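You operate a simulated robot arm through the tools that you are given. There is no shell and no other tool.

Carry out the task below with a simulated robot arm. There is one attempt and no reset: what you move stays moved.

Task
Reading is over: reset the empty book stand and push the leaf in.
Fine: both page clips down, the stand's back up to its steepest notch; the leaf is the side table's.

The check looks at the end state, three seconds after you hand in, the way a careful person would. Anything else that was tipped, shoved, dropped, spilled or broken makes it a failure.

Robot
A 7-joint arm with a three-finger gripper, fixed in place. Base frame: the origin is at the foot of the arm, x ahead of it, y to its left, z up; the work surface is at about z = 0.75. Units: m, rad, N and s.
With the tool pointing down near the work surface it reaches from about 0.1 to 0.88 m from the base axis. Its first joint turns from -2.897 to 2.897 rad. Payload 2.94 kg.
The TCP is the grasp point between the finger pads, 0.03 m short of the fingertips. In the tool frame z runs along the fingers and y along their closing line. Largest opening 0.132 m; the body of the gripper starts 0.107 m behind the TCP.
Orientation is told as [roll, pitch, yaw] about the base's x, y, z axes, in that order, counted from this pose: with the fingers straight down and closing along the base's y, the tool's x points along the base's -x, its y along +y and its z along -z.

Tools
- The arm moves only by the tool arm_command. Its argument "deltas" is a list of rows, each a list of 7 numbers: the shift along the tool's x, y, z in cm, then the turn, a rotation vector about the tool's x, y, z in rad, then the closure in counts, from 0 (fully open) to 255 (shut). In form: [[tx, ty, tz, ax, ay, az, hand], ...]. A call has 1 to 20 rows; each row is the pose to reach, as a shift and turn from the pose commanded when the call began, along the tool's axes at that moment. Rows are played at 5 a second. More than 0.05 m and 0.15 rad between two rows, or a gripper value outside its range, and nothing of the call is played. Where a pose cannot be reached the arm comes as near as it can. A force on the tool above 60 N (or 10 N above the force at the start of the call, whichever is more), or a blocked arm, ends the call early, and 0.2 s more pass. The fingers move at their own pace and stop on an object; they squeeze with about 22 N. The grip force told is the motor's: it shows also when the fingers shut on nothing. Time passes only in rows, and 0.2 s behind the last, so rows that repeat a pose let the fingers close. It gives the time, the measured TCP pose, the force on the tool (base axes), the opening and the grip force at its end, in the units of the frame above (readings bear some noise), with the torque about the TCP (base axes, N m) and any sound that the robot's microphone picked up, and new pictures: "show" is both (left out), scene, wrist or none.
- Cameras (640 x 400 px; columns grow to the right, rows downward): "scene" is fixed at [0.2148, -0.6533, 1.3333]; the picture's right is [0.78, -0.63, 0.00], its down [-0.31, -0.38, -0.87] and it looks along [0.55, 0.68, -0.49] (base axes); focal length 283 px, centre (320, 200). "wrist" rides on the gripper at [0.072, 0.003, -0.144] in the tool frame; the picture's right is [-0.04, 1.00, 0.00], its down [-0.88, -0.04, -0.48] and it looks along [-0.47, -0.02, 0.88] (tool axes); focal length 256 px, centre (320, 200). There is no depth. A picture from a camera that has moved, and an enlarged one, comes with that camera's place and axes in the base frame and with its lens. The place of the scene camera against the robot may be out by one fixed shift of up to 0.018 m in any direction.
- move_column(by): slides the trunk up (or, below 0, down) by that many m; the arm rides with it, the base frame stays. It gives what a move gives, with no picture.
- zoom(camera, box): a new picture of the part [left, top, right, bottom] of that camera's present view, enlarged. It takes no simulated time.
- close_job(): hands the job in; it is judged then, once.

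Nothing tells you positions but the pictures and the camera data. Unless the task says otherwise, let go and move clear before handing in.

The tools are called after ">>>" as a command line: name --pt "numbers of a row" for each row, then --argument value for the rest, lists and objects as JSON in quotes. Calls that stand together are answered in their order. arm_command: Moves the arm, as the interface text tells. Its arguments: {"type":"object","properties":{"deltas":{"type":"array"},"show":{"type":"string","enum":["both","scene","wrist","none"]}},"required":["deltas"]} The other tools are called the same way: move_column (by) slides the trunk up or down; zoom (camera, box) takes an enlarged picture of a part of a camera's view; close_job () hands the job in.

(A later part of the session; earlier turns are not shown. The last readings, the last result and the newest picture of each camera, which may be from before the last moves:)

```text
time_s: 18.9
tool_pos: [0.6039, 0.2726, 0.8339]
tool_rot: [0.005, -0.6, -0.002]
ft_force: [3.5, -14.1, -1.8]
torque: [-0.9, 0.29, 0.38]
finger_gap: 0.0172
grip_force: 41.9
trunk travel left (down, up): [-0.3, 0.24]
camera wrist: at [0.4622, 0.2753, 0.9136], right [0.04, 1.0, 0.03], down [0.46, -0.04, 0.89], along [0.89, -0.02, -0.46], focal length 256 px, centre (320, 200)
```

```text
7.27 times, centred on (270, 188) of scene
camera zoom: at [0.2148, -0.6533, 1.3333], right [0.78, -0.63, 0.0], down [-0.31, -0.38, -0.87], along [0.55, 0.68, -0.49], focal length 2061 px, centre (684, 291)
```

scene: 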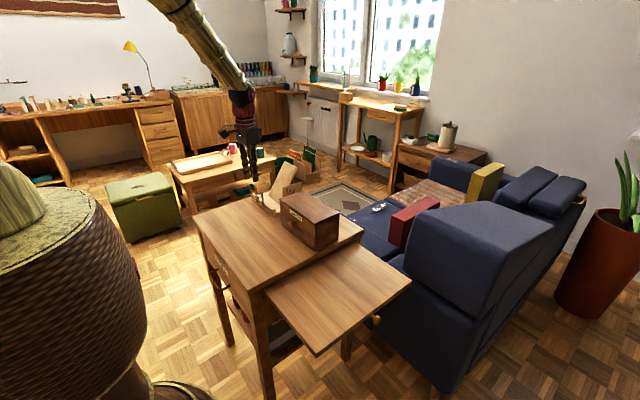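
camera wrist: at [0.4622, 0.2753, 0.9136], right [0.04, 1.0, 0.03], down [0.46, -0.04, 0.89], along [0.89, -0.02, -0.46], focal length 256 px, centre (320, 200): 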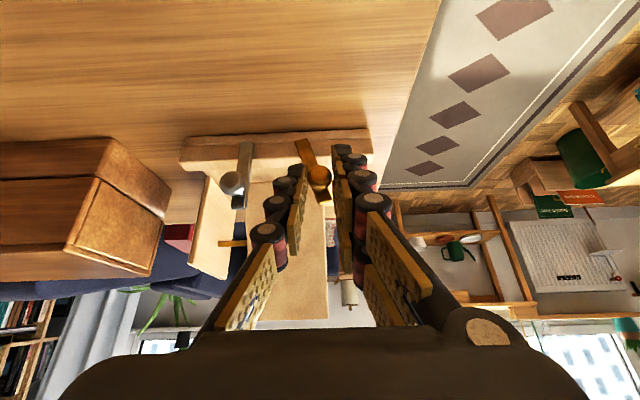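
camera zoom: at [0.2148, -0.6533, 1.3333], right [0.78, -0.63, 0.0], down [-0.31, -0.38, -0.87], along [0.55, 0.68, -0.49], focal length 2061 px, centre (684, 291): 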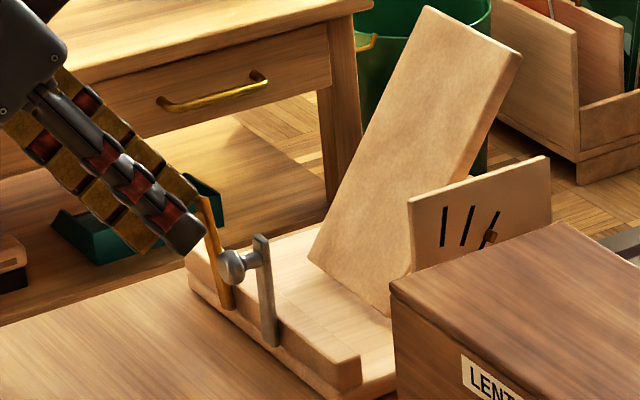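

Resistance is a steady ~14 N with no movement of the stand, so this is plain hinge friction. The strip will soon jam against the outer fingers, so I'll release, back off and open wide to push with the inner finger only.

>>> arm_command --pt "0 0 0 0 0 0 225" --pt "0 0 0 0 0 0 198" --pt "0 0 0 0 0 0 198" --pt "0 0 -1.5 0 0 0 198" --pt "0 0 -3.0 0 0 0 198" --pt "0 0 -4.5 0 0 0 198" --pt "0 0 -6.0 0 0 0 150" --pt "0 0 -6.0 0 0 0 80" --pt "0 0 -6.0 0 0 0 0" --pt "0 0 -6.0 0 0 0 0" --pt "0 0 -6.0 0 0 0 0" --show "wrist"

>>> zoom --camera "wrist" --box '[170, 90, 410, 250]'

>>> zoom --camera "scene" --box '[235, 160, 305, 215]'

```text
time_s: 21.3
tool_pos: [0.5698, 0.2729, 0.8847]
tool_rot: [0.003, -0.601, -0.001]
ft_force: [-0.4, 0.3, -0.5]
torque: [0.0, 0.0, 0.0]
finger_gap: 0.1091
grip_force: 0.0
trunk travel left (down, up): [-0.3, 0.24]
camera wrist: at [0.4285, 0.2759, 0.9634], right [0.04, 1.0, 0.03], down [0.46, -0.04, 0.89], along [0.89, -0.02, -0.46], focal length 256 px, centre (320, 200)
```

wrist: 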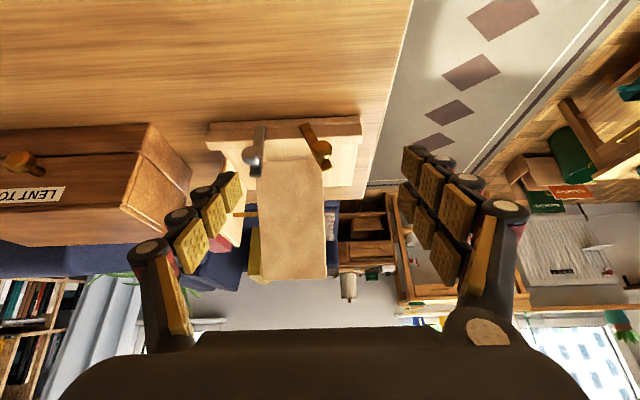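

```text
2.50 times, centred on (290, 170) of wrist
camera zoom: at [0.4285, 0.2759, 0.9634], right [0.04, 1.0, 0.03], down [0.46, -0.04, 0.89], along [0.89, -0.02, -0.46], focal length 640 px, centre (395, 275)
```

zoom: 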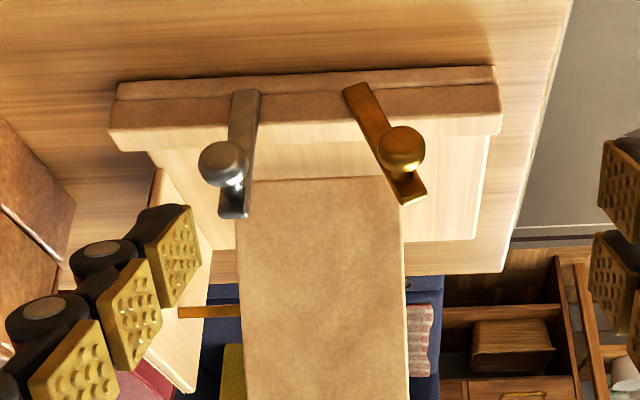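

```text
7.27 times, centred on (270, 188) of scene
camera zoom: at [0.2148, -0.6533, 1.3333], right [0.78, -0.63, 0.0], down [-0.31, -0.38, -0.87], along [0.55, 0.68, -0.49], focal length 2061 px, centre (684, 291)
```

zoom: 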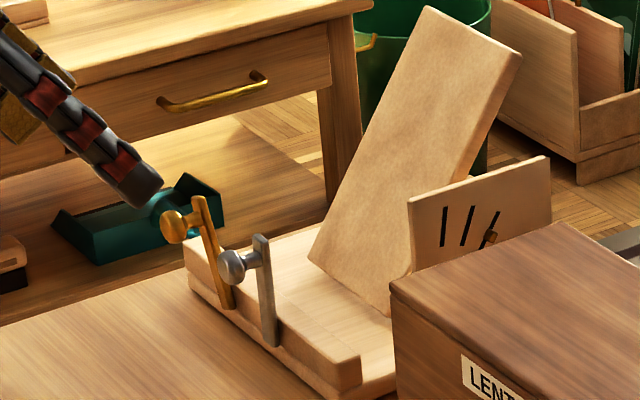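

The brass clip stays where I left it. I'll bring the tool upright and place the inner (single) finger just left of the brass knob, first above it.

>>> arm_command --pt "-0.8 1.0 -0.3 0 0.12 0 0" --pt "-1.8 2.0 0 0 0.24 0 0" --pt "-2.8 3.2 0.5 0 0.36 0 0" --pt "-3.8 4.4 1.0 0 0.48 0 0" --pt "-4.5 5.21 1.24 0 0.6 0 0" --pt "-4.5 5.21 1.24 0 0.6 0 0" --show "wrist"

>>> zoom --camera "wrist" --box '[120, 90, 360, 250]'

>>> zoom --camera "scene" --box '[235, 160, 305, 215]'

```text
time_s: 22.7
tool_pos: [0.6137, 0.3247, 0.9016]
tool_rot: [0.003, 0.001, 0.0]
ft_force: [-0.5, 1.0, -0.6]
torque: [-0.01, 0.03, 0.01]
finger_gap: 0.1319
grip_force: 0.1
trunk travel left (down, up): [-0.3, 0.24]
camera wrist: at [0.5413, 0.328, 1.0446], right [0.04, 1.0, 0.0], down [0.88, -0.04, 0.47], along [0.47, -0.02, -0.88], focal length 256 px, centre (320, 200)
```

wrist: 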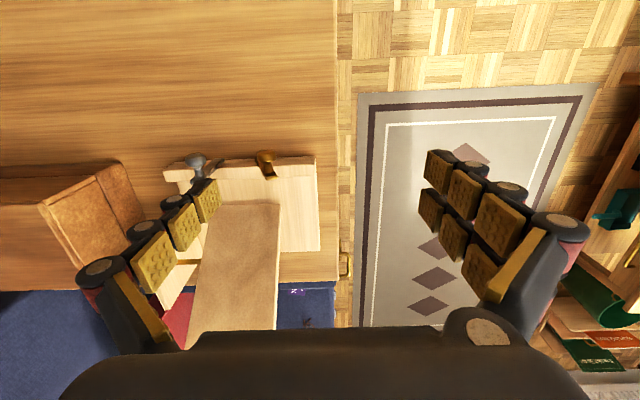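

```text
2.50 times, centred on (240, 170) of wrist
camera zoom: at [0.5413, 0.328, 1.0446], right [0.04, 1.0, 0.0], down [0.88, -0.04, 0.47], along [0.47, -0.02, -0.88], focal length 640 px, centre (520, 275)
```

zoom: 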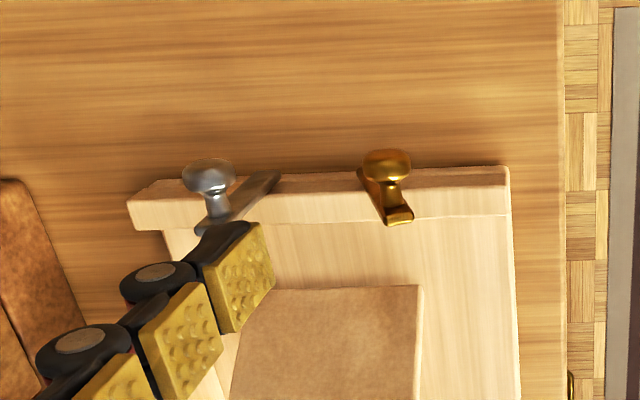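

```text
7.27 times, centred on (270, 188) of scene
camera zoom: at [0.2148, -0.6533, 1.3333], right [0.78, -0.63, 0.0], down [-0.31, -0.38, -0.87], along [0.55, 0.68, -0.49], focal length 2061 px, centre (684, 291)
```

zoom: 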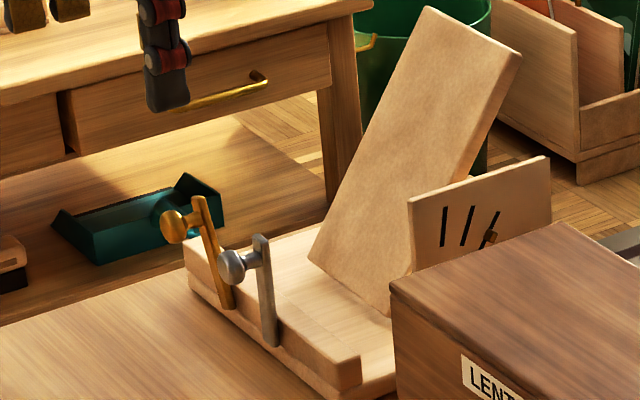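

The finger is lined up in the space between the two clips. I'll lower it beside the brass knob now.

>>> arm_command --pt "0 0 1.5 0 0 0 0" --pt "0 0 3.0 0 0 0 0" --pt "0 0 4.5 0 0 0 0" --pt "0 0 6.0 0 0 0 0" --pt "0 0 6.4 0 0 0 0" --pt "0 0 6.4 0 0 0 0" --show "wrist"

>>> zoom --camera "wrist" --box '[120, 70, 360, 230]'

>>> zoom --camera "scene" --box '[235, 160, 305, 215]'

```text
time_s: 24.1
tool_pos: [0.6119, 0.3247, 0.8368]
tool_rot: [0.005, 0.0, -0.001]
ft_force: [0.6, 0.0, 1.2]
torque: [-0.03, 0.02, -0.04]
finger_gap: 0.1322
grip_force: 0.1
trunk travel left (down, up): [-0.3, 0.24]
camera wrist: at [0.5411, 0.3276, 0.9804], right [0.04, 1.0, 0.0], down [0.88, -0.04, 0.48], along [0.47, -0.02, -0.88], focal length 256 px, centre (320, 200)
```

wrist: 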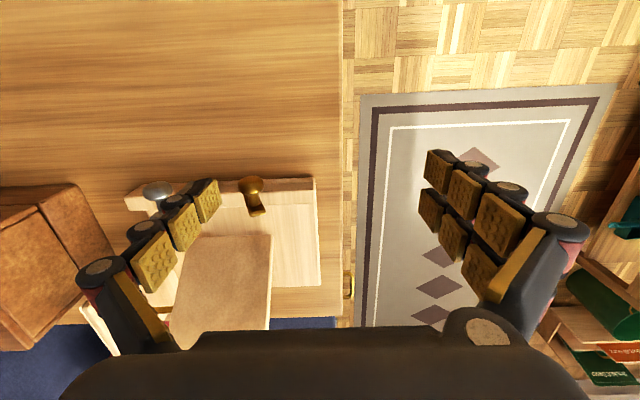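

```text
2.50 times, centred on (240, 150) of wrist
camera zoom: at [0.5411, 0.3276, 0.9804], right [0.04, 1.0, 0.0], down [0.88, -0.04, 0.48], along [0.47, -0.02, -0.88], focal length 640 px, centre (520, 325)
```

zoom: 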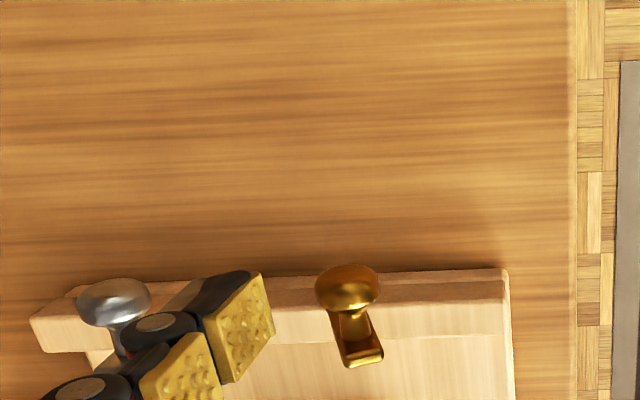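

```text
7.27 times, centred on (270, 188) of scene
camera zoom: at [0.2148, -0.6533, 1.3333], right [0.78, -0.63, 0.0], down [-0.31, -0.38, -0.87], along [0.55, 0.68, -0.49], focal length 2061 px, centre (684, 291)
```

zoom: 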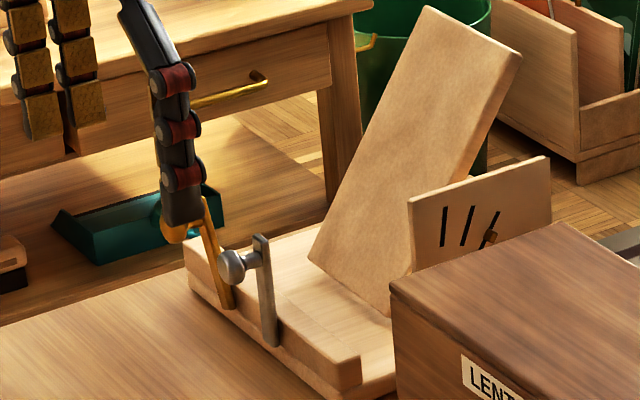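

The finger is left of the brass knob, slightly far in x. I'll shift a little towards the robot and push the knob outward and down along its arc.

>>> arm_command --pt "0.6 0.6 0 0 0 0 0" --pt "0.6 1.2 0 0 0 0 0" --pt "0.6 1.7 0.05 0 0 0 0" --pt "0.6 2.1 0.2 0 0 0 0" --pt "0.6 2.5 0.35 0 0 0 0" --pt "0.6 2.9 0.6 0 0 0 0" --pt "0.6 3.3 0.9 0 0 0 0" --pt "0.6 3.6 1.2 0 0 0 0" --show "wrist"

>>> zoom --camera "wrist" --box '[120, 90, 360, 250]'

>>> zoom --camera "scene" --box '[235, 160, 305, 215]'

```text
time_s: 25.9
tool_pos: [0.6078, 0.3614, 0.8242]
tool_rot: [0.002, -0.001, 0.001]
ft_force: [0.7, 0.7, 1.5]
torque: [-0.03, -0.01, 0.04]
finger_gap: 0.1324
grip_force: 0.0
trunk travel left (down, up): [-0.3, 0.24]
camera wrist: at [0.5352, 0.3638, 0.9685], right [0.04, 1.0, 0.0], down [0.88, -0.04, 0.48], along [0.47, -0.02, -0.88], focal length 256 px, centre (320, 200)
```

wrist: 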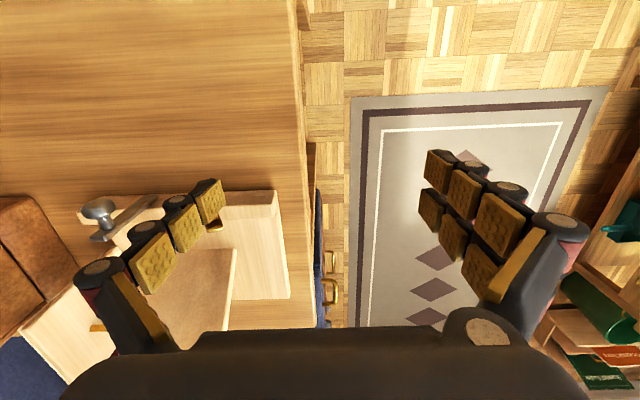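

```text
2.50 times, centred on (240, 170) of wrist
camera zoom: at [0.5352, 0.3638, 0.9685], right [0.04, 1.0, 0.0], down [0.88, -0.04, 0.48], along [0.47, -0.02, -0.88], focal length 640 px, centre (520, 275)
```

zoom: 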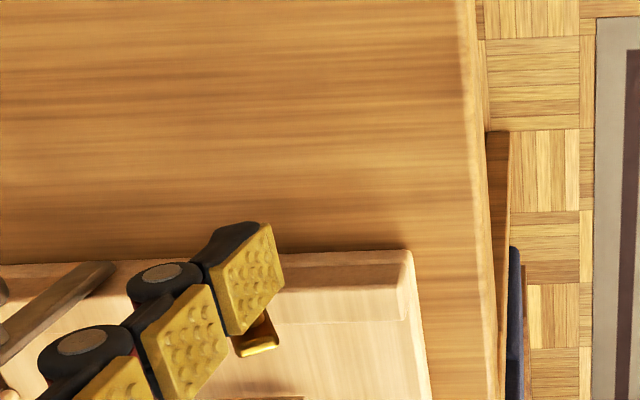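

```text
7.27 times, centred on (270, 188) of scene
camera zoom: at [0.2148, -0.6533, 1.3333], right [0.78, -0.63, 0.0], down [-0.31, -0.38, -0.87], along [0.55, 0.68, -0.49], focal length 2061 px, centre (684, 291)
```

zoom: 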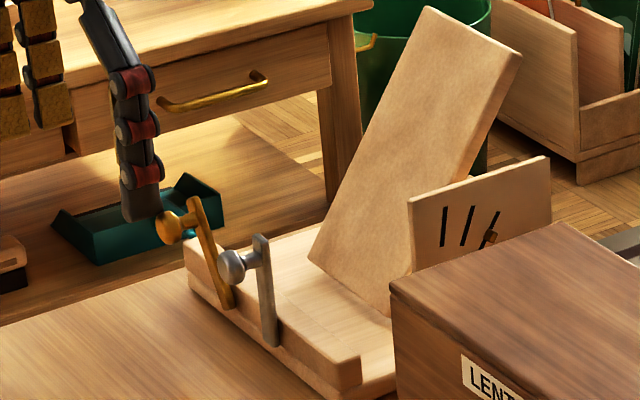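

The finger passed over the knob without touching: the fingertips sit higher when the hand is wide open. I'll lift, go back left, and use a half-open hand so the finger reaches lower.

>>> arm_command --pt "0 0 -2.0 0 0 0 0" --pt "0 0 -4.5 0 0 0 0" --pt "-0.2 -2.5 -4.6 0 0 0 60" --pt "-0.4 -5.0 -4.6 0 0 0 120" --pt "-0.4 -7.1 -4.6 0 0 0 120" --pt "-0.4 -7.1 -4.6 0 0 0 120" --pt "-0.4 -7.1 -4.6 0 0 0 120" --show "wrist"

>>> zoom --camera "wrist" --box '[200, 90, 440, 250]'

>>> zoom --camera "scene" --box '[235, 160, 305, 215]'

```text
time_s: 27.5
tool_pos: [0.6111, 0.2889, 0.8699]
tool_rot: [0.001, 0.001, 0.001]
ft_force: [-0.5, -0.3, 0.0]
torque: [0.0, -0.02, -0.03]
finger_gap: 0.0695
grip_force: 0.1
trunk travel left (down, up): [-0.3, 0.24]
camera wrist: at [0.5395, 0.2922, 1.0141], right [0.04, 1.0, 0.0], down [0.88, -0.04, 0.48], along [0.47, -0.02, -0.88], focal length 256 px, centre (320, 200)
```

wrist: 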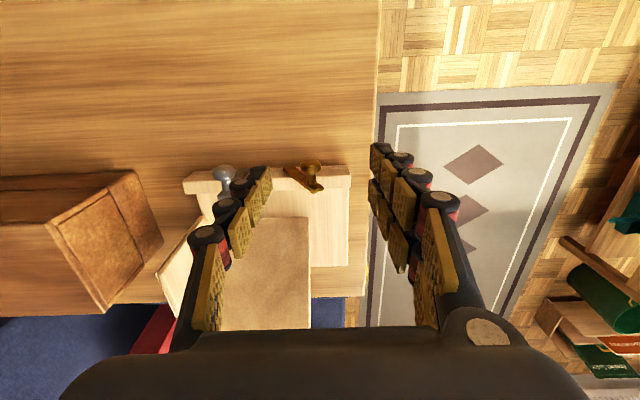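

```text
2.50 times, centred on (320, 170) of wrist
camera zoom: at [0.5395, 0.2922, 1.0141], right [0.04, 1.0, 0.0], down [0.88, -0.04, 0.48], along [0.47, -0.02, -0.88], focal length 640 px, centre (320, 275)
```

zoom: 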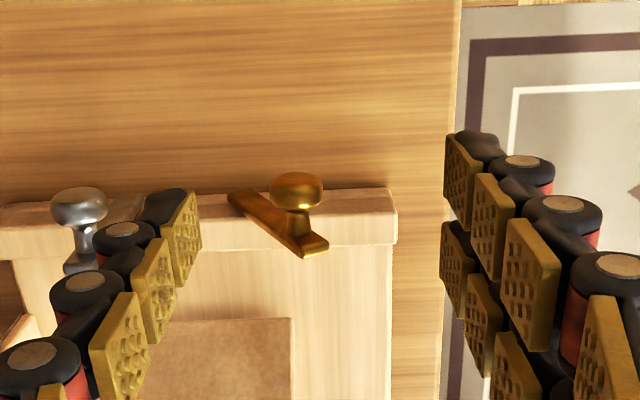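

```text
7.27 times, centred on (270, 188) of scene
camera zoom: at [0.2148, -0.6533, 1.3333], right [0.78, -0.63, 0.0], down [-0.31, -0.38, -0.87], along [0.55, 0.68, -0.49], focal length 2061 px, centre (684, 291)
```

zoom: 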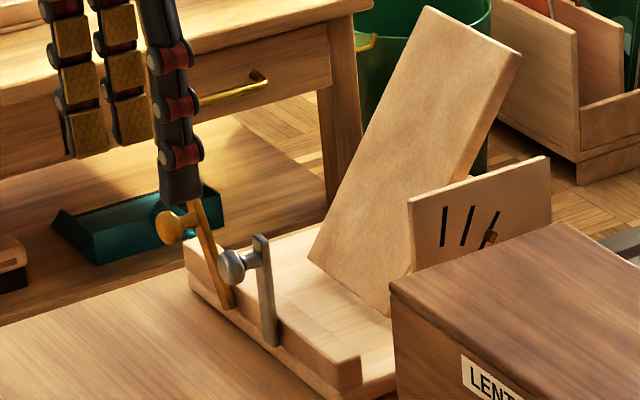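

With the hand half open the fingertip reaches about 2.3 cm below the TCP. The brass knob is now at about (0.616, 0.281, 0.812). I'll lower beside it and push it outward and down along the arc.

>>> arm_command --pt "0 0 1.5 0 0 0 120" --pt "0 0 3.0 0 0 0 120" --pt "0 0 4.6 0 0 0 120" --pt "0 1.0 4.6 0 0 0 120" --pt "0 1.7 4.6 0 0 0 120" --pt "0 2.1 4.75 0 0 0 120" --pt "0 2.5 5.0 0 0 0 120" --pt "0 2.9 5.4 0 0 0 120" --pt "0 3.3 5.9 0 0 0 120" --pt "0 3.5 6.2 0 0 0 120" --show "wrist"

>>> zoom --camera "wrist" --box '[180, 90, 420, 250]'

>>> zoom --camera "scene" --box '[235, 160, 305, 215]'

```text
time_s: 29.7
tool_pos: [0.6112, 0.3258, 0.8083]
tool_rot: [0.002, 0.001, 0.001]
ft_force: [-0.2, -1.2, 0.2]
torque: [0.03, -0.01, 0.0]
finger_gap: 0.0701
grip_force: 0.3
trunk travel left (down, up): [-0.3, 0.24]
camera wrist: at [0.539, 0.3282, 0.9525], right [0.04, 1.0, 0.0], down [0.88, -0.04, 0.47], along [0.47, -0.02, -0.88], focal length 256 px, centre (320, 200)
```

wrist: 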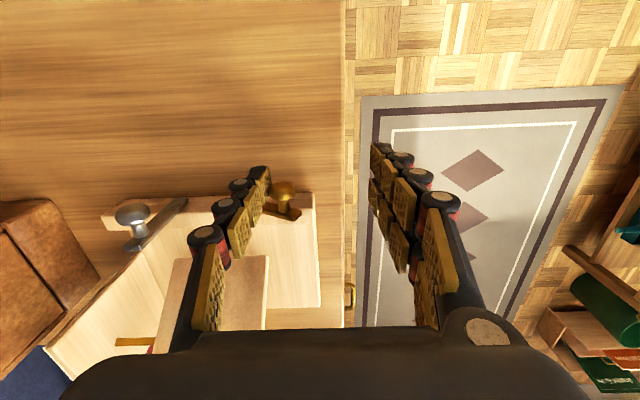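

```text
2.50 times, centred on (300, 170) of wrist
camera zoom: at [0.539, 0.3282, 0.9525], right [0.04, 1.0, 0.0], down [0.88, -0.04, 0.47], along [0.47, -0.02, -0.88], focal length 640 px, centre (370, 275)
```

zoom: 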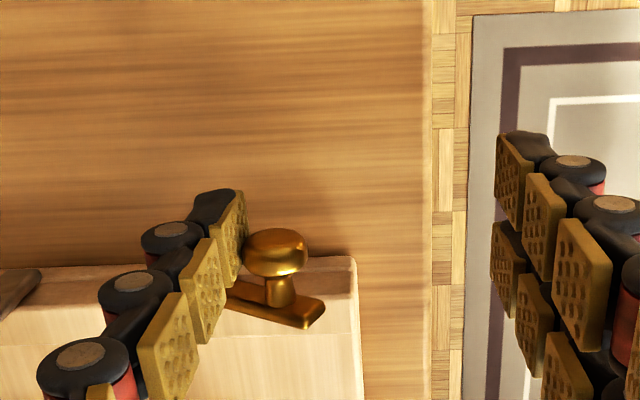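

```text
7.27 times, centred on (270, 188) of scene
camera zoom: at [0.2148, -0.6533, 1.3333], right [0.78, -0.63, 0.0], down [-0.31, -0.38, -0.87], along [0.55, 0.68, -0.49], focal length 2061 px, centre (684, 291)
```

zoom: 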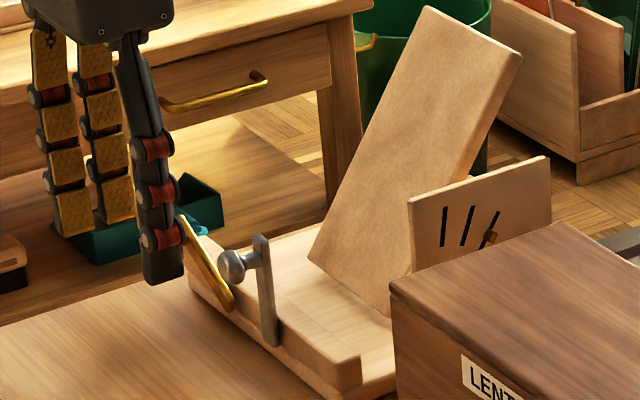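

The brass clip is now well past 45°. I'll lift, move the finger over the knob and press straight down to finish it.

>>> arm_command --pt "0 0 -1.5 0 0 0 120" --pt "0 0 -3.0 0 0 0 120" --pt "0 1.0 -3.0 0 0 0 120" --pt "0 2.0 -3.0 0 0 0 120" --pt "0 2.0 -2.2 0 0 0 120" --pt "0 2.0 -1.5 0 0 0 120" --pt "0 2.0 -0.9 0 0 0 120" --pt "0 2.0 -0.4 0 0 0 120" --pt "0 2.0 0.1 0 0 0 120" --pt "0 2.0 0.5 0 0 0 120" --show "wrist"

>>> zoom --camera "wrist" --box '[180, 90, 420, 250]'

>>> zoom --camera "scene" --box '[235, 160, 305, 215]'

```text
time_s: 31.9
tool_pos: [0.6104, 0.3463, 0.8037]
tool_rot: [0.0, -0.001, 0.0]
ft_force: [0.0, 1.2, 0.6]
torque: [0.01, -0.03, 0.0]
finger_gap: 0.0714
grip_force: 0.1
trunk travel left (down, up): [-0.3, 0.24]
camera wrist: at [0.5391, 0.3484, 0.9473], right [0.04, 1.0, 0.0], down [0.88, -0.04, 0.47], along [0.47, -0.02, -0.88], focal length 256 px, centre (320, 200)
```

wrist: 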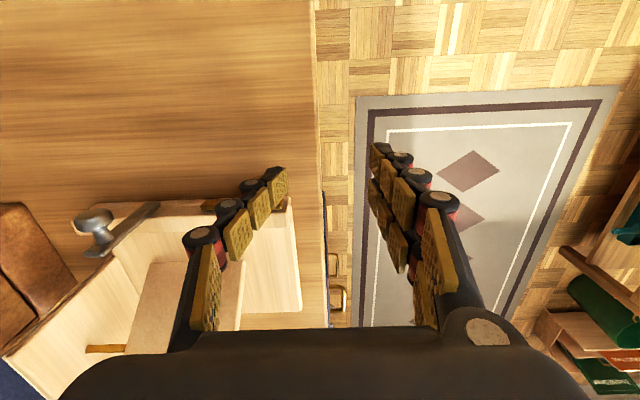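

```text
2.50 times, centred on (300, 170) of wrist
camera zoom: at [0.5391, 0.3484, 0.9473], right [0.04, 1.0, 0.0], down [0.88, -0.04, 0.47], along [0.47, -0.02, -0.88], focal length 640 px, centre (370, 275)
```

zoom: 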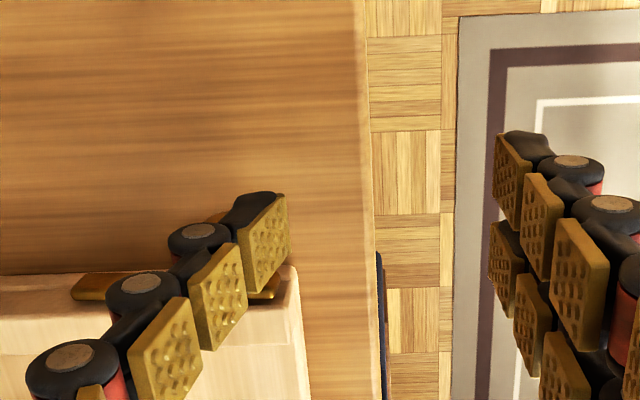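

```text
7.27 times, centred on (270, 188) of scene
camera zoom: at [0.2148, -0.6533, 1.3333], right [0.78, -0.63, 0.0], down [-0.31, -0.38, -0.87], along [0.55, 0.68, -0.49], focal length 2061 px, centre (684, 291)
```

zoom: 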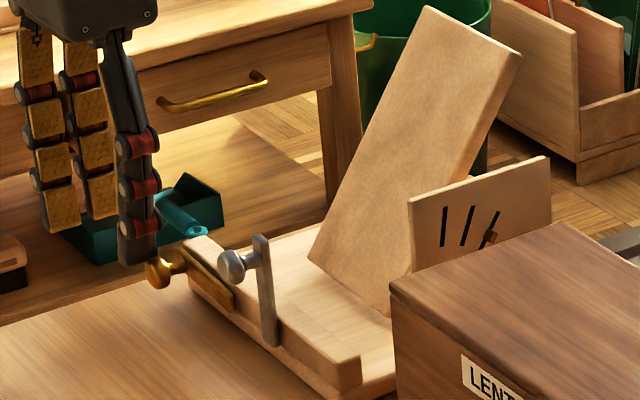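

The brass clip looks nearly horizontal and there is no contact force now. I'll press a little further to make sure it has reached its stop.

>>> arm_command --pt "0 0 0.3 0 0 0 120" --pt "0 0 0.6 0 0 0 120" --pt "0 0 0.9 0 0 0 120" --show "wrist"

>>> zoom --camera "scene" --box '[245, 175, 285, 210]'

```text
time_s: 32.7
tool_pos: [0.6101, 0.3459, 0.7944]
tool_rot: [0.002, 0.0, 0.001]
ft_force: [-1.1, 0.7, 0.0]
torque: [0.05, 0.0, 0.01]
finger_gap: 0.0723
grip_force: 0.0
trunk travel left (down, up): [-0.3, 0.24]
camera wrist: at [0.5389, 0.3479, 0.938], right [0.04, 1.0, 0.0], down [0.88, -0.04, 0.47], along [0.47, -0.02, -0.88], focal length 256 px, centre (320, 200)
```

wrist: 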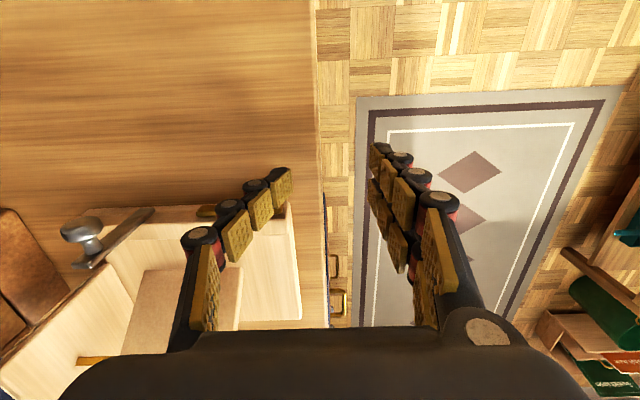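

```text
11.43 times, centred on (265, 192) of scene
camera zoom: at [0.2148, -0.6533, 1.3333], right [0.78, -0.63, 0.0], down [-0.31, -0.38, -0.87], along [0.55, 0.68, -0.49], focal length 3239 px, centre (949, 286)
```

zoom: 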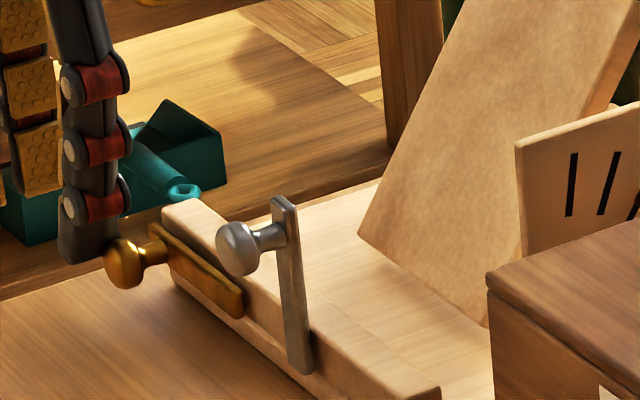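

There's no contact force because the fingertip slid off the outer side of the knob. I'll lift clear and check the clip's real angle.

>>> arm_command --pt "0 0 -1.5 0 0 0 120" --pt "0 0 -3.0 0 0 0 120" --pt "0 0 -5.0 0 0 0 120" --pt "0 0 -7.0 0 0 0 120" --pt "0.5 -2.0 -7.0 0 0 0 120" --pt "1.0 -4.0 -7.0 0 0 0 120" --pt "1.0 -4.0 -7.0 0 0 0 120" --show "wrist"

>>> zoom --camera "wrist" --box '[180, 90, 420, 250]'

>>> zoom --camera "scene" --box '[245, 175, 285, 210]'

```text
time_s: 34.3
tool_pos: [0.6008, 0.3062, 0.8649]
tool_rot: [0.002, 0.0, -0.001]
ft_force: [0.4, -0.1, 1.1]
torque: [-0.02, -0.03, 0.0]
finger_gap: 0.0699
grip_force: 0.0
trunk travel left (down, up): [-0.3, 0.24]
camera wrist: at [0.5293, 0.3079, 1.0083], right [0.04, 1.0, 0.0], down [0.88, -0.04, 0.47], along [0.47, -0.02, -0.88], focal length 256 px, centre (320, 200)
```

wrist: 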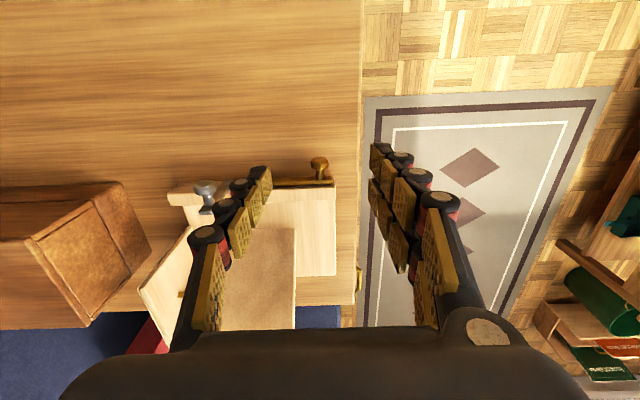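

```text
2.50 times, centred on (300, 170) of wrist
camera zoom: at [0.5293, 0.3079, 1.0083], right [0.04, 1.0, 0.0], down [0.88, -0.04, 0.47], along [0.47, -0.02, -0.88], focal length 640 px, centre (370, 275)
```

zoom: 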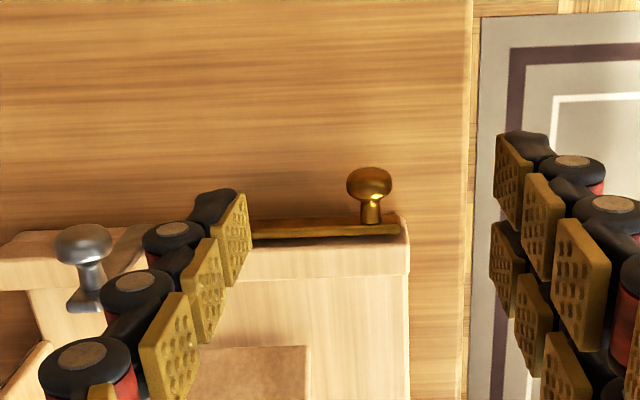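

```text
11.43 times, centred on (265, 192) of scene
camera zoom: at [0.2148, -0.6533, 1.3333], right [0.78, -0.63, 0.0], down [-0.31, -0.38, -0.87], along [0.55, 0.68, -0.49], focal length 3239 px, centre (949, 286)
```

zoom: 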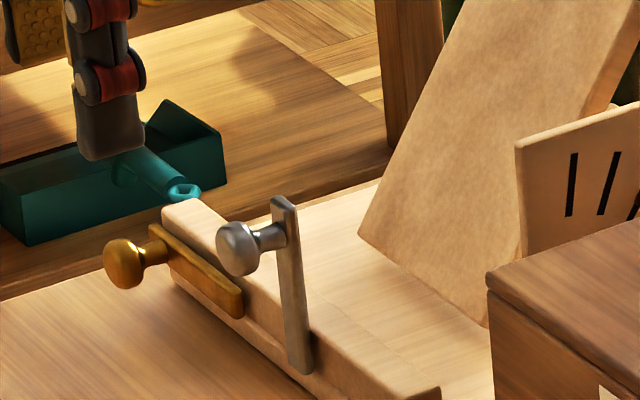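

The brass clip now lies level along the lip, knob at z ≈ 0.77. I'll press once more, centred on the knob, to confirm it is at its stop.

>>> arm_command --pt "-0.6 1.8 0 0 0 0 120" --pt "-1.2 3.4 1.0 0 0 0 120" --pt "-1.2 3.4 2.8 0 0 0 120" --pt "-1.2 3.4 4.6 0 0 0 120" --pt "-1.2 3.4 5.8 0 0 0 120" --pt "-1.2 3.4 6.2 0 0 0 120" --pt "-1.2 3.4 6.5 0 0 0 120" --pt "-1.2 3.4 6.7 0 0 0 120" --show "wrist"

>>> zoom --camera "wrist" --box '[180, 90, 420, 250]'

>>> zoom --camera "scene" --box '[245, 175, 285, 210]'

```text
time_s: 36.1
tool_pos: [0.6136, 0.3375, 0.7985]
tool_rot: [0.002, -0.002, 0.0]
ft_force: [0.0, -12.3, 16.2]
torque: [-0.84, -0.04, -0.09]
finger_gap: 0.0835
grip_force: 9.2
trunk travel left (down, up): [-0.3, 0.24]
camera wrist: at [0.5412, 0.3403, 0.9428], right [0.04, 1.0, 0.0], down [0.88, -0.04, 0.48], along [0.48, -0.02, -0.88], focal length 256 px, centre (320, 200)
```

wrist: 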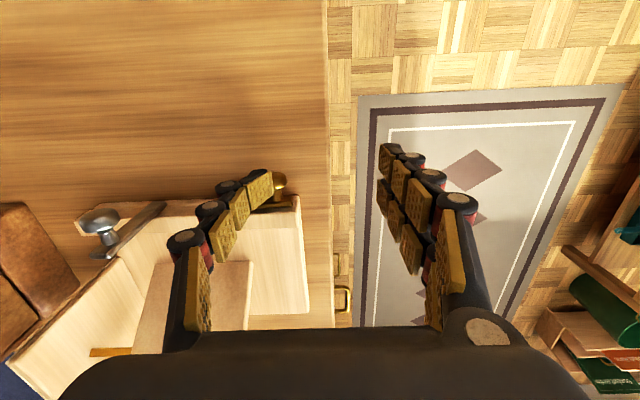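

```text
2.50 times, centred on (300, 170) of wrist
camera zoom: at [0.5412, 0.3403, 0.9428], right [0.04, 1.0, 0.0], down [0.88, -0.04, 0.48], along [0.48, -0.02, -0.88], focal length 640 px, centre (370, 275)
```

zoom: 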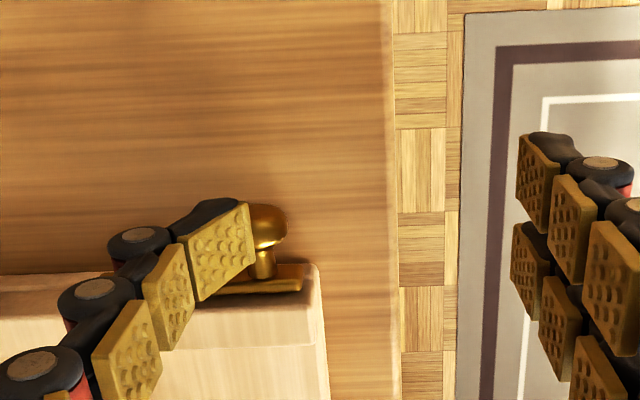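

```text
11.43 times, centred on (265, 192) of scene
camera zoom: at [0.2148, -0.6533, 1.3333], right [0.78, -0.63, 0.0], down [-0.31, -0.38, -0.87], along [0.55, 0.68, -0.49], focal length 3239 px, centre (949, 286)
```

zoom: 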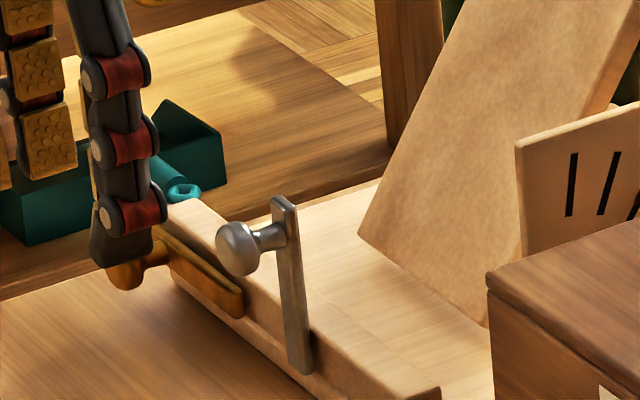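

Under about 16 N the brass clip doesn't move further, so it's down. Next I'll lift and set up for the grey clip, with one of the paired fingers just to its +y side.

>>> arm_command --pt "0 0 -2.5 0 0 0 120" --pt "0 0 -5 0 0 0 120" --pt "0 0 -8 0 0 0 120" --pt "0.8 -3.5 -8 0 0 0 120" --pt "1.5 -7 -8 0 0 0 120" --pt "1.53 -10.5 -8 0 0 0 120" --pt "1.53 -14 -8 0 0 0 120" --pt "1.53 -14 -8 0 0 0 120" --show "wrist"

>>> zoom --camera "wrist" --box '[220, 90, 460, 250]'

>>> zoom --camera "scene" --box '[235, 160, 305, 215]'

```text
time_s: 37.9
tool_pos: [0.5978, 0.1986, 0.8764]
tool_rot: [0.004, 0.0, 0.0]
ft_force: [-1.1, 0.0, -0.4]
torque: [-0.01, 0.0, 0.0]
finger_gap: 0.0697
grip_force: 0.0
trunk travel left (down, up): [-0.3, 0.24]
camera wrist: at [0.5259, 0.2011, 1.0205], right [0.04, 1.0, 0.0], down [0.88, -0.04, 0.48], along [0.47, -0.02, -0.88], focal length 256 px, centre (320, 200)
```

wrist: 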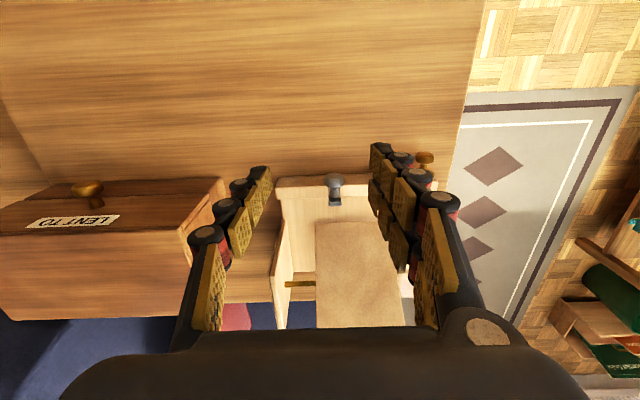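

```text
2.50 times, centred on (340, 170) of wrist
camera zoom: at [0.5259, 0.2011, 1.0205], right [0.04, 1.0, 0.0], down [0.88, -0.04, 0.48], along [0.47, -0.02, -0.88], focal length 640 px, centre (270, 275)
```

zoom: 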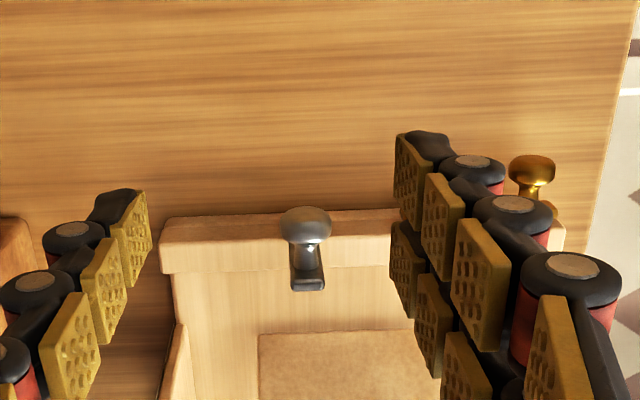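

```text
7.27 times, centred on (270, 188) of scene
camera zoom: at [0.2148, -0.6533, 1.3333], right [0.78, -0.63, 0.0], down [-0.31, -0.38, -0.87], along [0.55, 0.68, -0.49], focal length 2061 px, centre (684, 291)
```

zoom: 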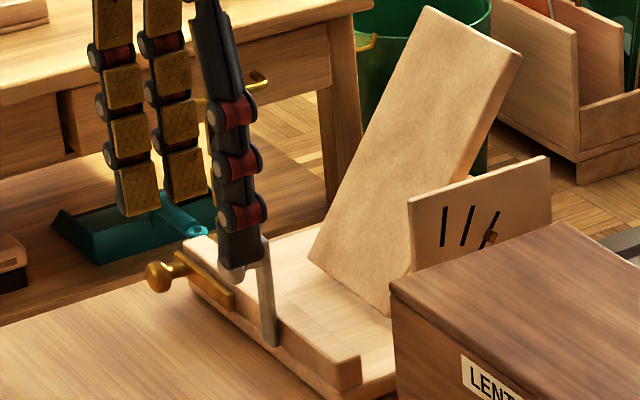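

The lip-side finger is lined up just right of the grey knob, and the other finger stays clear of the box. I'll lower it and push the grey clip outward (-y) and down along its arc.

>>> arm_command --pt "0 0 1.5 0 0 0 120" --pt "0 0 3.0 0 0 0 120" --pt "0 0 4.5 0 0 0 120" --pt "0 -1.0 4.5 0 0 0 120" --pt "0 -1.6 4.5 0 0 0 120" --pt "0 -2.0 4.5 0 0 0 120" --pt "0 -2.4 4.55 0 0 0 120" --pt "0 -2.8 4.65 0 0 0 120" --show "wrist"

>>> zoom --camera "wrist" --box '[220, 90, 460, 250]'

>>> zoom --camera "scene" --box '[235, 160, 305, 215]'

```text
time_s: 39.7
tool_pos: [0.5972, 0.1711, 0.8301]
tool_rot: [0.006, -0.001, -0.001]
ft_force: [-0.2, 1.3, -0.8]
torque: [-0.03, 0.04, -0.01]
finger_gap: 0.07
grip_force: 0.4
trunk travel left (down, up): [-0.3, 0.24]
camera wrist: at [0.5258, 0.1738, 0.9748], right [0.04, 1.0, 0.0], down [0.88, -0.04, 0.48], along [0.48, -0.02, -0.88], focal length 256 px, centre (320, 200)
```

wrist: 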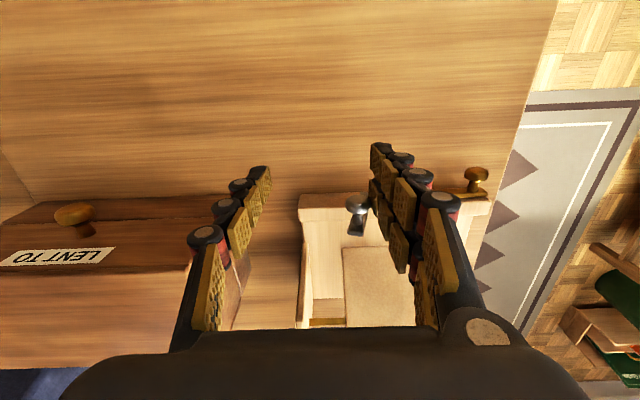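

```text
2.50 times, centred on (340, 170) of wrist
camera zoom: at [0.5258, 0.1738, 0.9748], right [0.04, 1.0, 0.0], down [0.88, -0.04, 0.48], along [0.48, -0.02, -0.88], focal length 640 px, centre (270, 275)
```

zoom: 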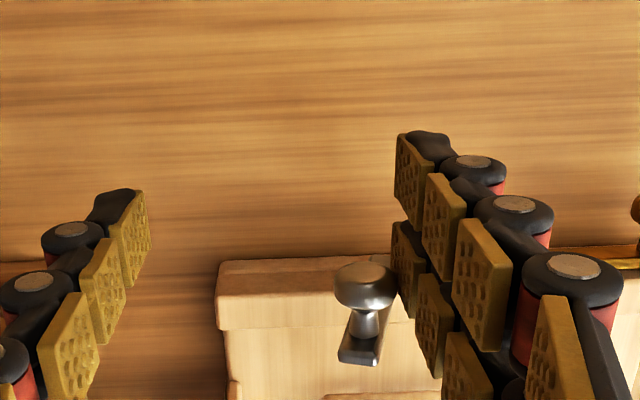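

```text
7.27 times, centred on (270, 188) of scene
camera zoom: at [0.2148, -0.6533, 1.3333], right [0.78, -0.63, 0.0], down [-0.31, -0.38, -0.87], along [0.55, 0.68, -0.49], focal length 2061 px, centre (684, 291)
```

zoom: 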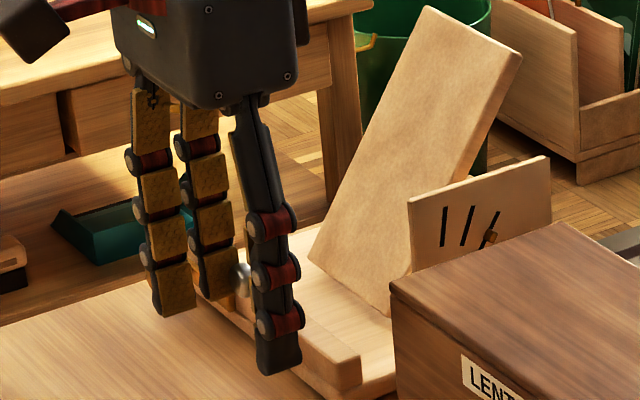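

The grey clip swings outward the same way, so I'll keep following its arc.

>>> arm_command --pt "0 -0.4 0.15 0 0 0 120" --pt "0 -0.8 0.4 0 0 0 120" --pt "0 -1.2 0.65 0 0 0 120" --pt "0 -1.6 1.0 0 0 0 120" --pt "0 -2.0 1.4 0 0 0 120" --pt "0 -2.4 1.8 0 0 0 120" --pt "0 -2.7 2.1 0 0 0 120" --show "wrist"

>>> zoom --camera "wrist" --box '[220, 90, 460, 250]'

>>> zoom --camera "scene" --box '[235, 160, 305, 215]'

```text
time_s: 41.3
tool_pos: [0.597, 0.1445, 0.8095]
tool_rot: [0.002, -0.002, -0.001]
ft_force: [0.5, 1.5, -0.8]
torque: [-0.03, 0.02, 0.03]
finger_gap: 0.0708
grip_force: 0.6
trunk travel left (down, up): [-0.3, 0.24]
camera wrist: at [0.5258, 0.1469, 0.9532], right [0.04, 1.0, 0.0], down [0.88, -0.04, 0.47], along [0.47, -0.02, -0.88], focal length 256 px, centre (320, 200)
```

wrist: 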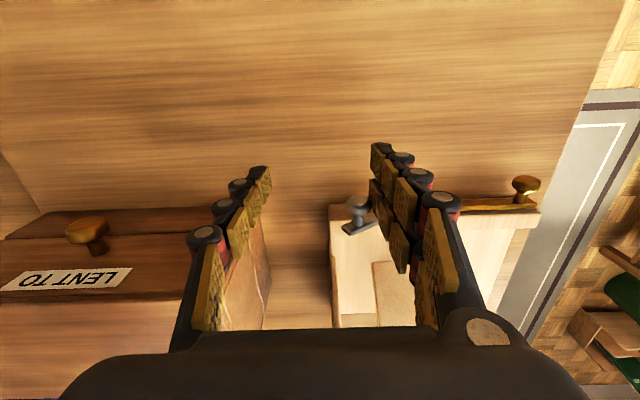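

```text
2.50 times, centred on (340, 170) of wrist
camera zoom: at [0.5258, 0.1469, 0.9532], right [0.04, 1.0, 0.0], down [0.88, -0.04, 0.47], along [0.47, -0.02, -0.88], focal length 640 px, centre (270, 275)
```

zoom: 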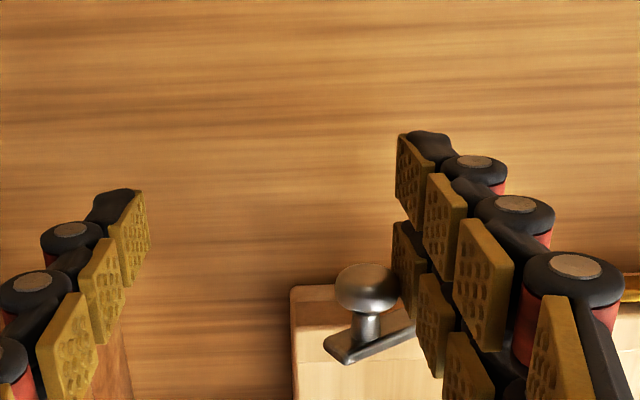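

```text
7.27 times, centred on (270, 188) of scene
camera zoom: at [0.2148, -0.6533, 1.3333], right [0.78, -0.63, 0.0], down [-0.31, -0.38, -0.87], along [0.55, 0.68, -0.49], focal length 2061 px, centre (684, 291)
```

zoom: 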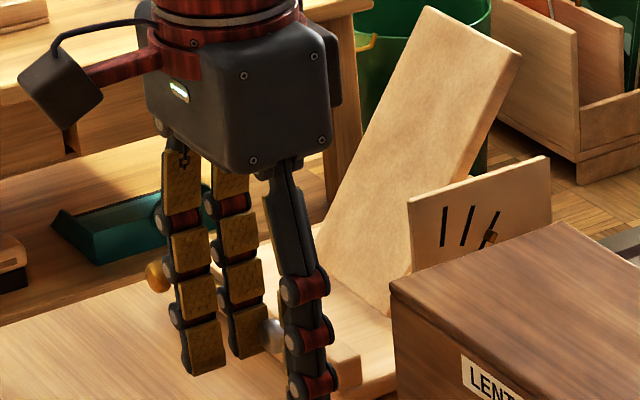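

The grey clip is at about 60°. As with the brass one, I'll lift, move over the knob and press it down.

>>> arm_command --pt "0 0 -1.5 0 0 0 120" --pt "0 0 -3.0 0 0 0 120" --pt "0 -1.0 -3.0 0 0 0 120" --pt "0 -1.9 -3.0 0 0 0 120" --pt "0 -1.9 -2.2 0 0 0 120" --pt "0 -1.9 -1.5 0 0 0 120" --pt "0 -1.9 -0.9 0 0 0 120" --pt "0 -1.9 -0.4 0 0 0 120" --pt "0 -1.9 0.1 0 0 0 120" --pt "0 -1.9 0.5 0 0 0 120" --pt "0 -1.9 0.8 0 0 0 120" --show "wrist"

>>> zoom --camera "wrist" --box '[220, 90, 460, 250]'

```text
time_s: 43.7
tool_pos: [0.5983, 0.1268, 0.8014]
tool_rot: [0.002, 0.003, 0.002]
ft_force: [0.5, -0.6, 0.2]
torque: [-0.01, -0.02, -0.03]
finger_gap: 0.0716
grip_force: 0.1
trunk travel left (down, up): [-0.3, 0.24]
camera wrist: at [0.5256, 0.1281, 0.9456], right [0.04, 1.0, 0.0], down [0.88, -0.04, 0.47], along [0.47, -0.02, -0.88], focal length 256 px, centre (320, 200)
```

wrist: 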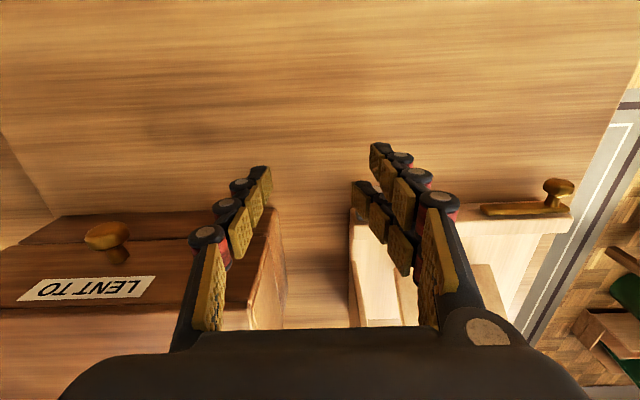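

```text
2.50 times, centred on (340, 170) of wrist
camera zoom: at [0.5256, 0.1281, 0.9456], right [0.04, 1.0, 0.0], down [0.88, -0.04, 0.47], along [0.47, -0.02, -0.88], focal length 640 px, centre (270, 275)
```

zoom: 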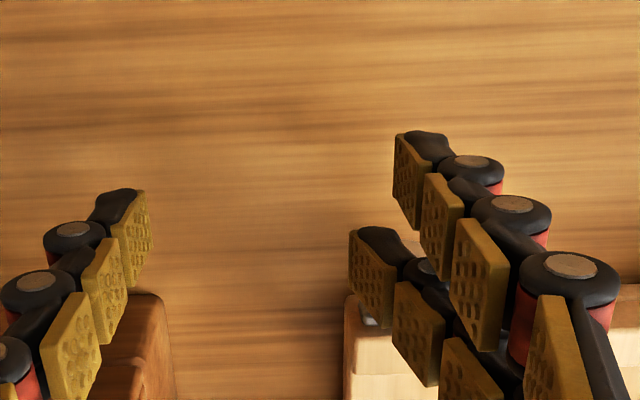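

The fingertip flexed over the knob the same way as before. I'll lift up and back to inspect both clips.

>>> arm_command --pt "0 0 -1.5 0 0 0 120" --pt "0 0 -3.5 0 0 0 120" --pt "0 0 -6.0 0 0 0 120" --pt "1.5 3.0 -8.0 0 0 0 120" --pt "3.0 6.0 -9.0 0 0 0 120" --pt "4.5 9.0 -10.0 0 0 0 120" --pt "5.0 10.0 -10.0 0 0 0 120" --show "both"

>>> zoom --camera "wrist" --box '[200, 130, 440, 290]'

>>> zoom --camera "scene" --box '[245, 175, 285, 210]'

```text
time_s: 45.3
tool_pos: [0.5479, 0.2263, 0.9026]
tool_rot: [0.003, 0.0, 0.0]
ft_force: [0.4, 0.1, -0.5]
torque: [-0.01, 0.0, 0.0]
finger_gap: 0.0698
grip_force: 0.0
trunk travel left (down, up): [-0.3, 0.24]
camera wrist: at [0.4757, 0.2283, 1.0461], right [0.04, 1.0, 0.0], down [0.88, -0.04, 0.47], along [0.47, -0.02, -0.88], focal length 256 px, centre (320, 200)
```

scene: 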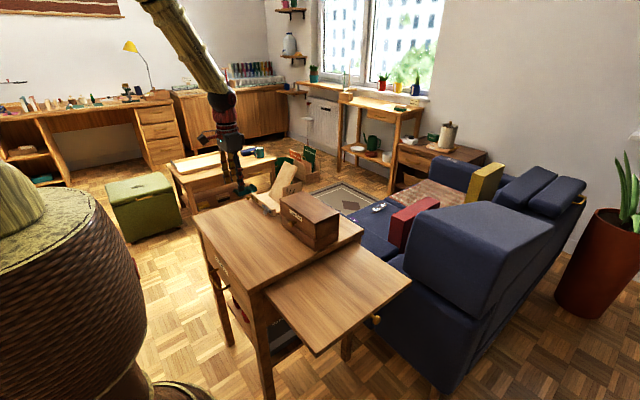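
wrist: 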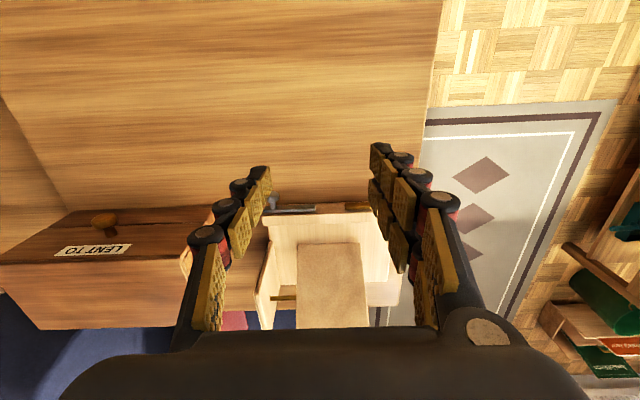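

```text
2.50 times, centred on (320, 210) of wrist
camera zoom: at [0.4757, 0.2283, 1.0461], right [0.04, 1.0, 0.0], down [0.88, -0.04, 0.47], along [0.47, -0.02, -0.88], focal length 640 px, centre (320, 175)
```

zoom: 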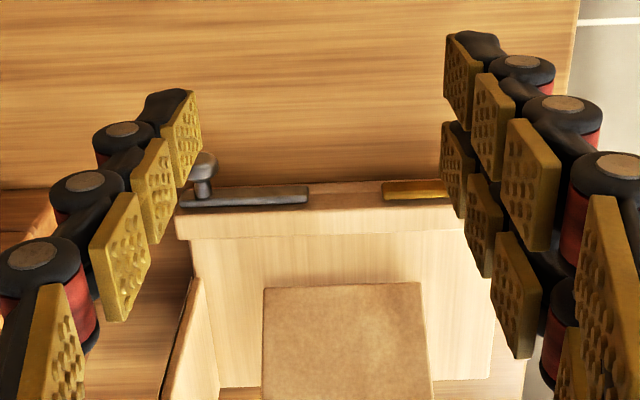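

```text
11.43 times, centred on (265, 192) of scene
camera zoom: at [0.2148, -0.6533, 1.3333], right [0.78, -0.63, 0.0], down [-0.31, -0.38, -0.87], along [0.55, 0.68, -0.49], focal length 3239 px, centre (949, 286)
```

zoom: 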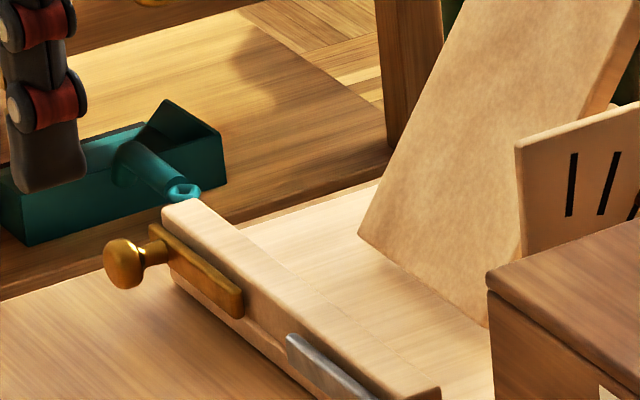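

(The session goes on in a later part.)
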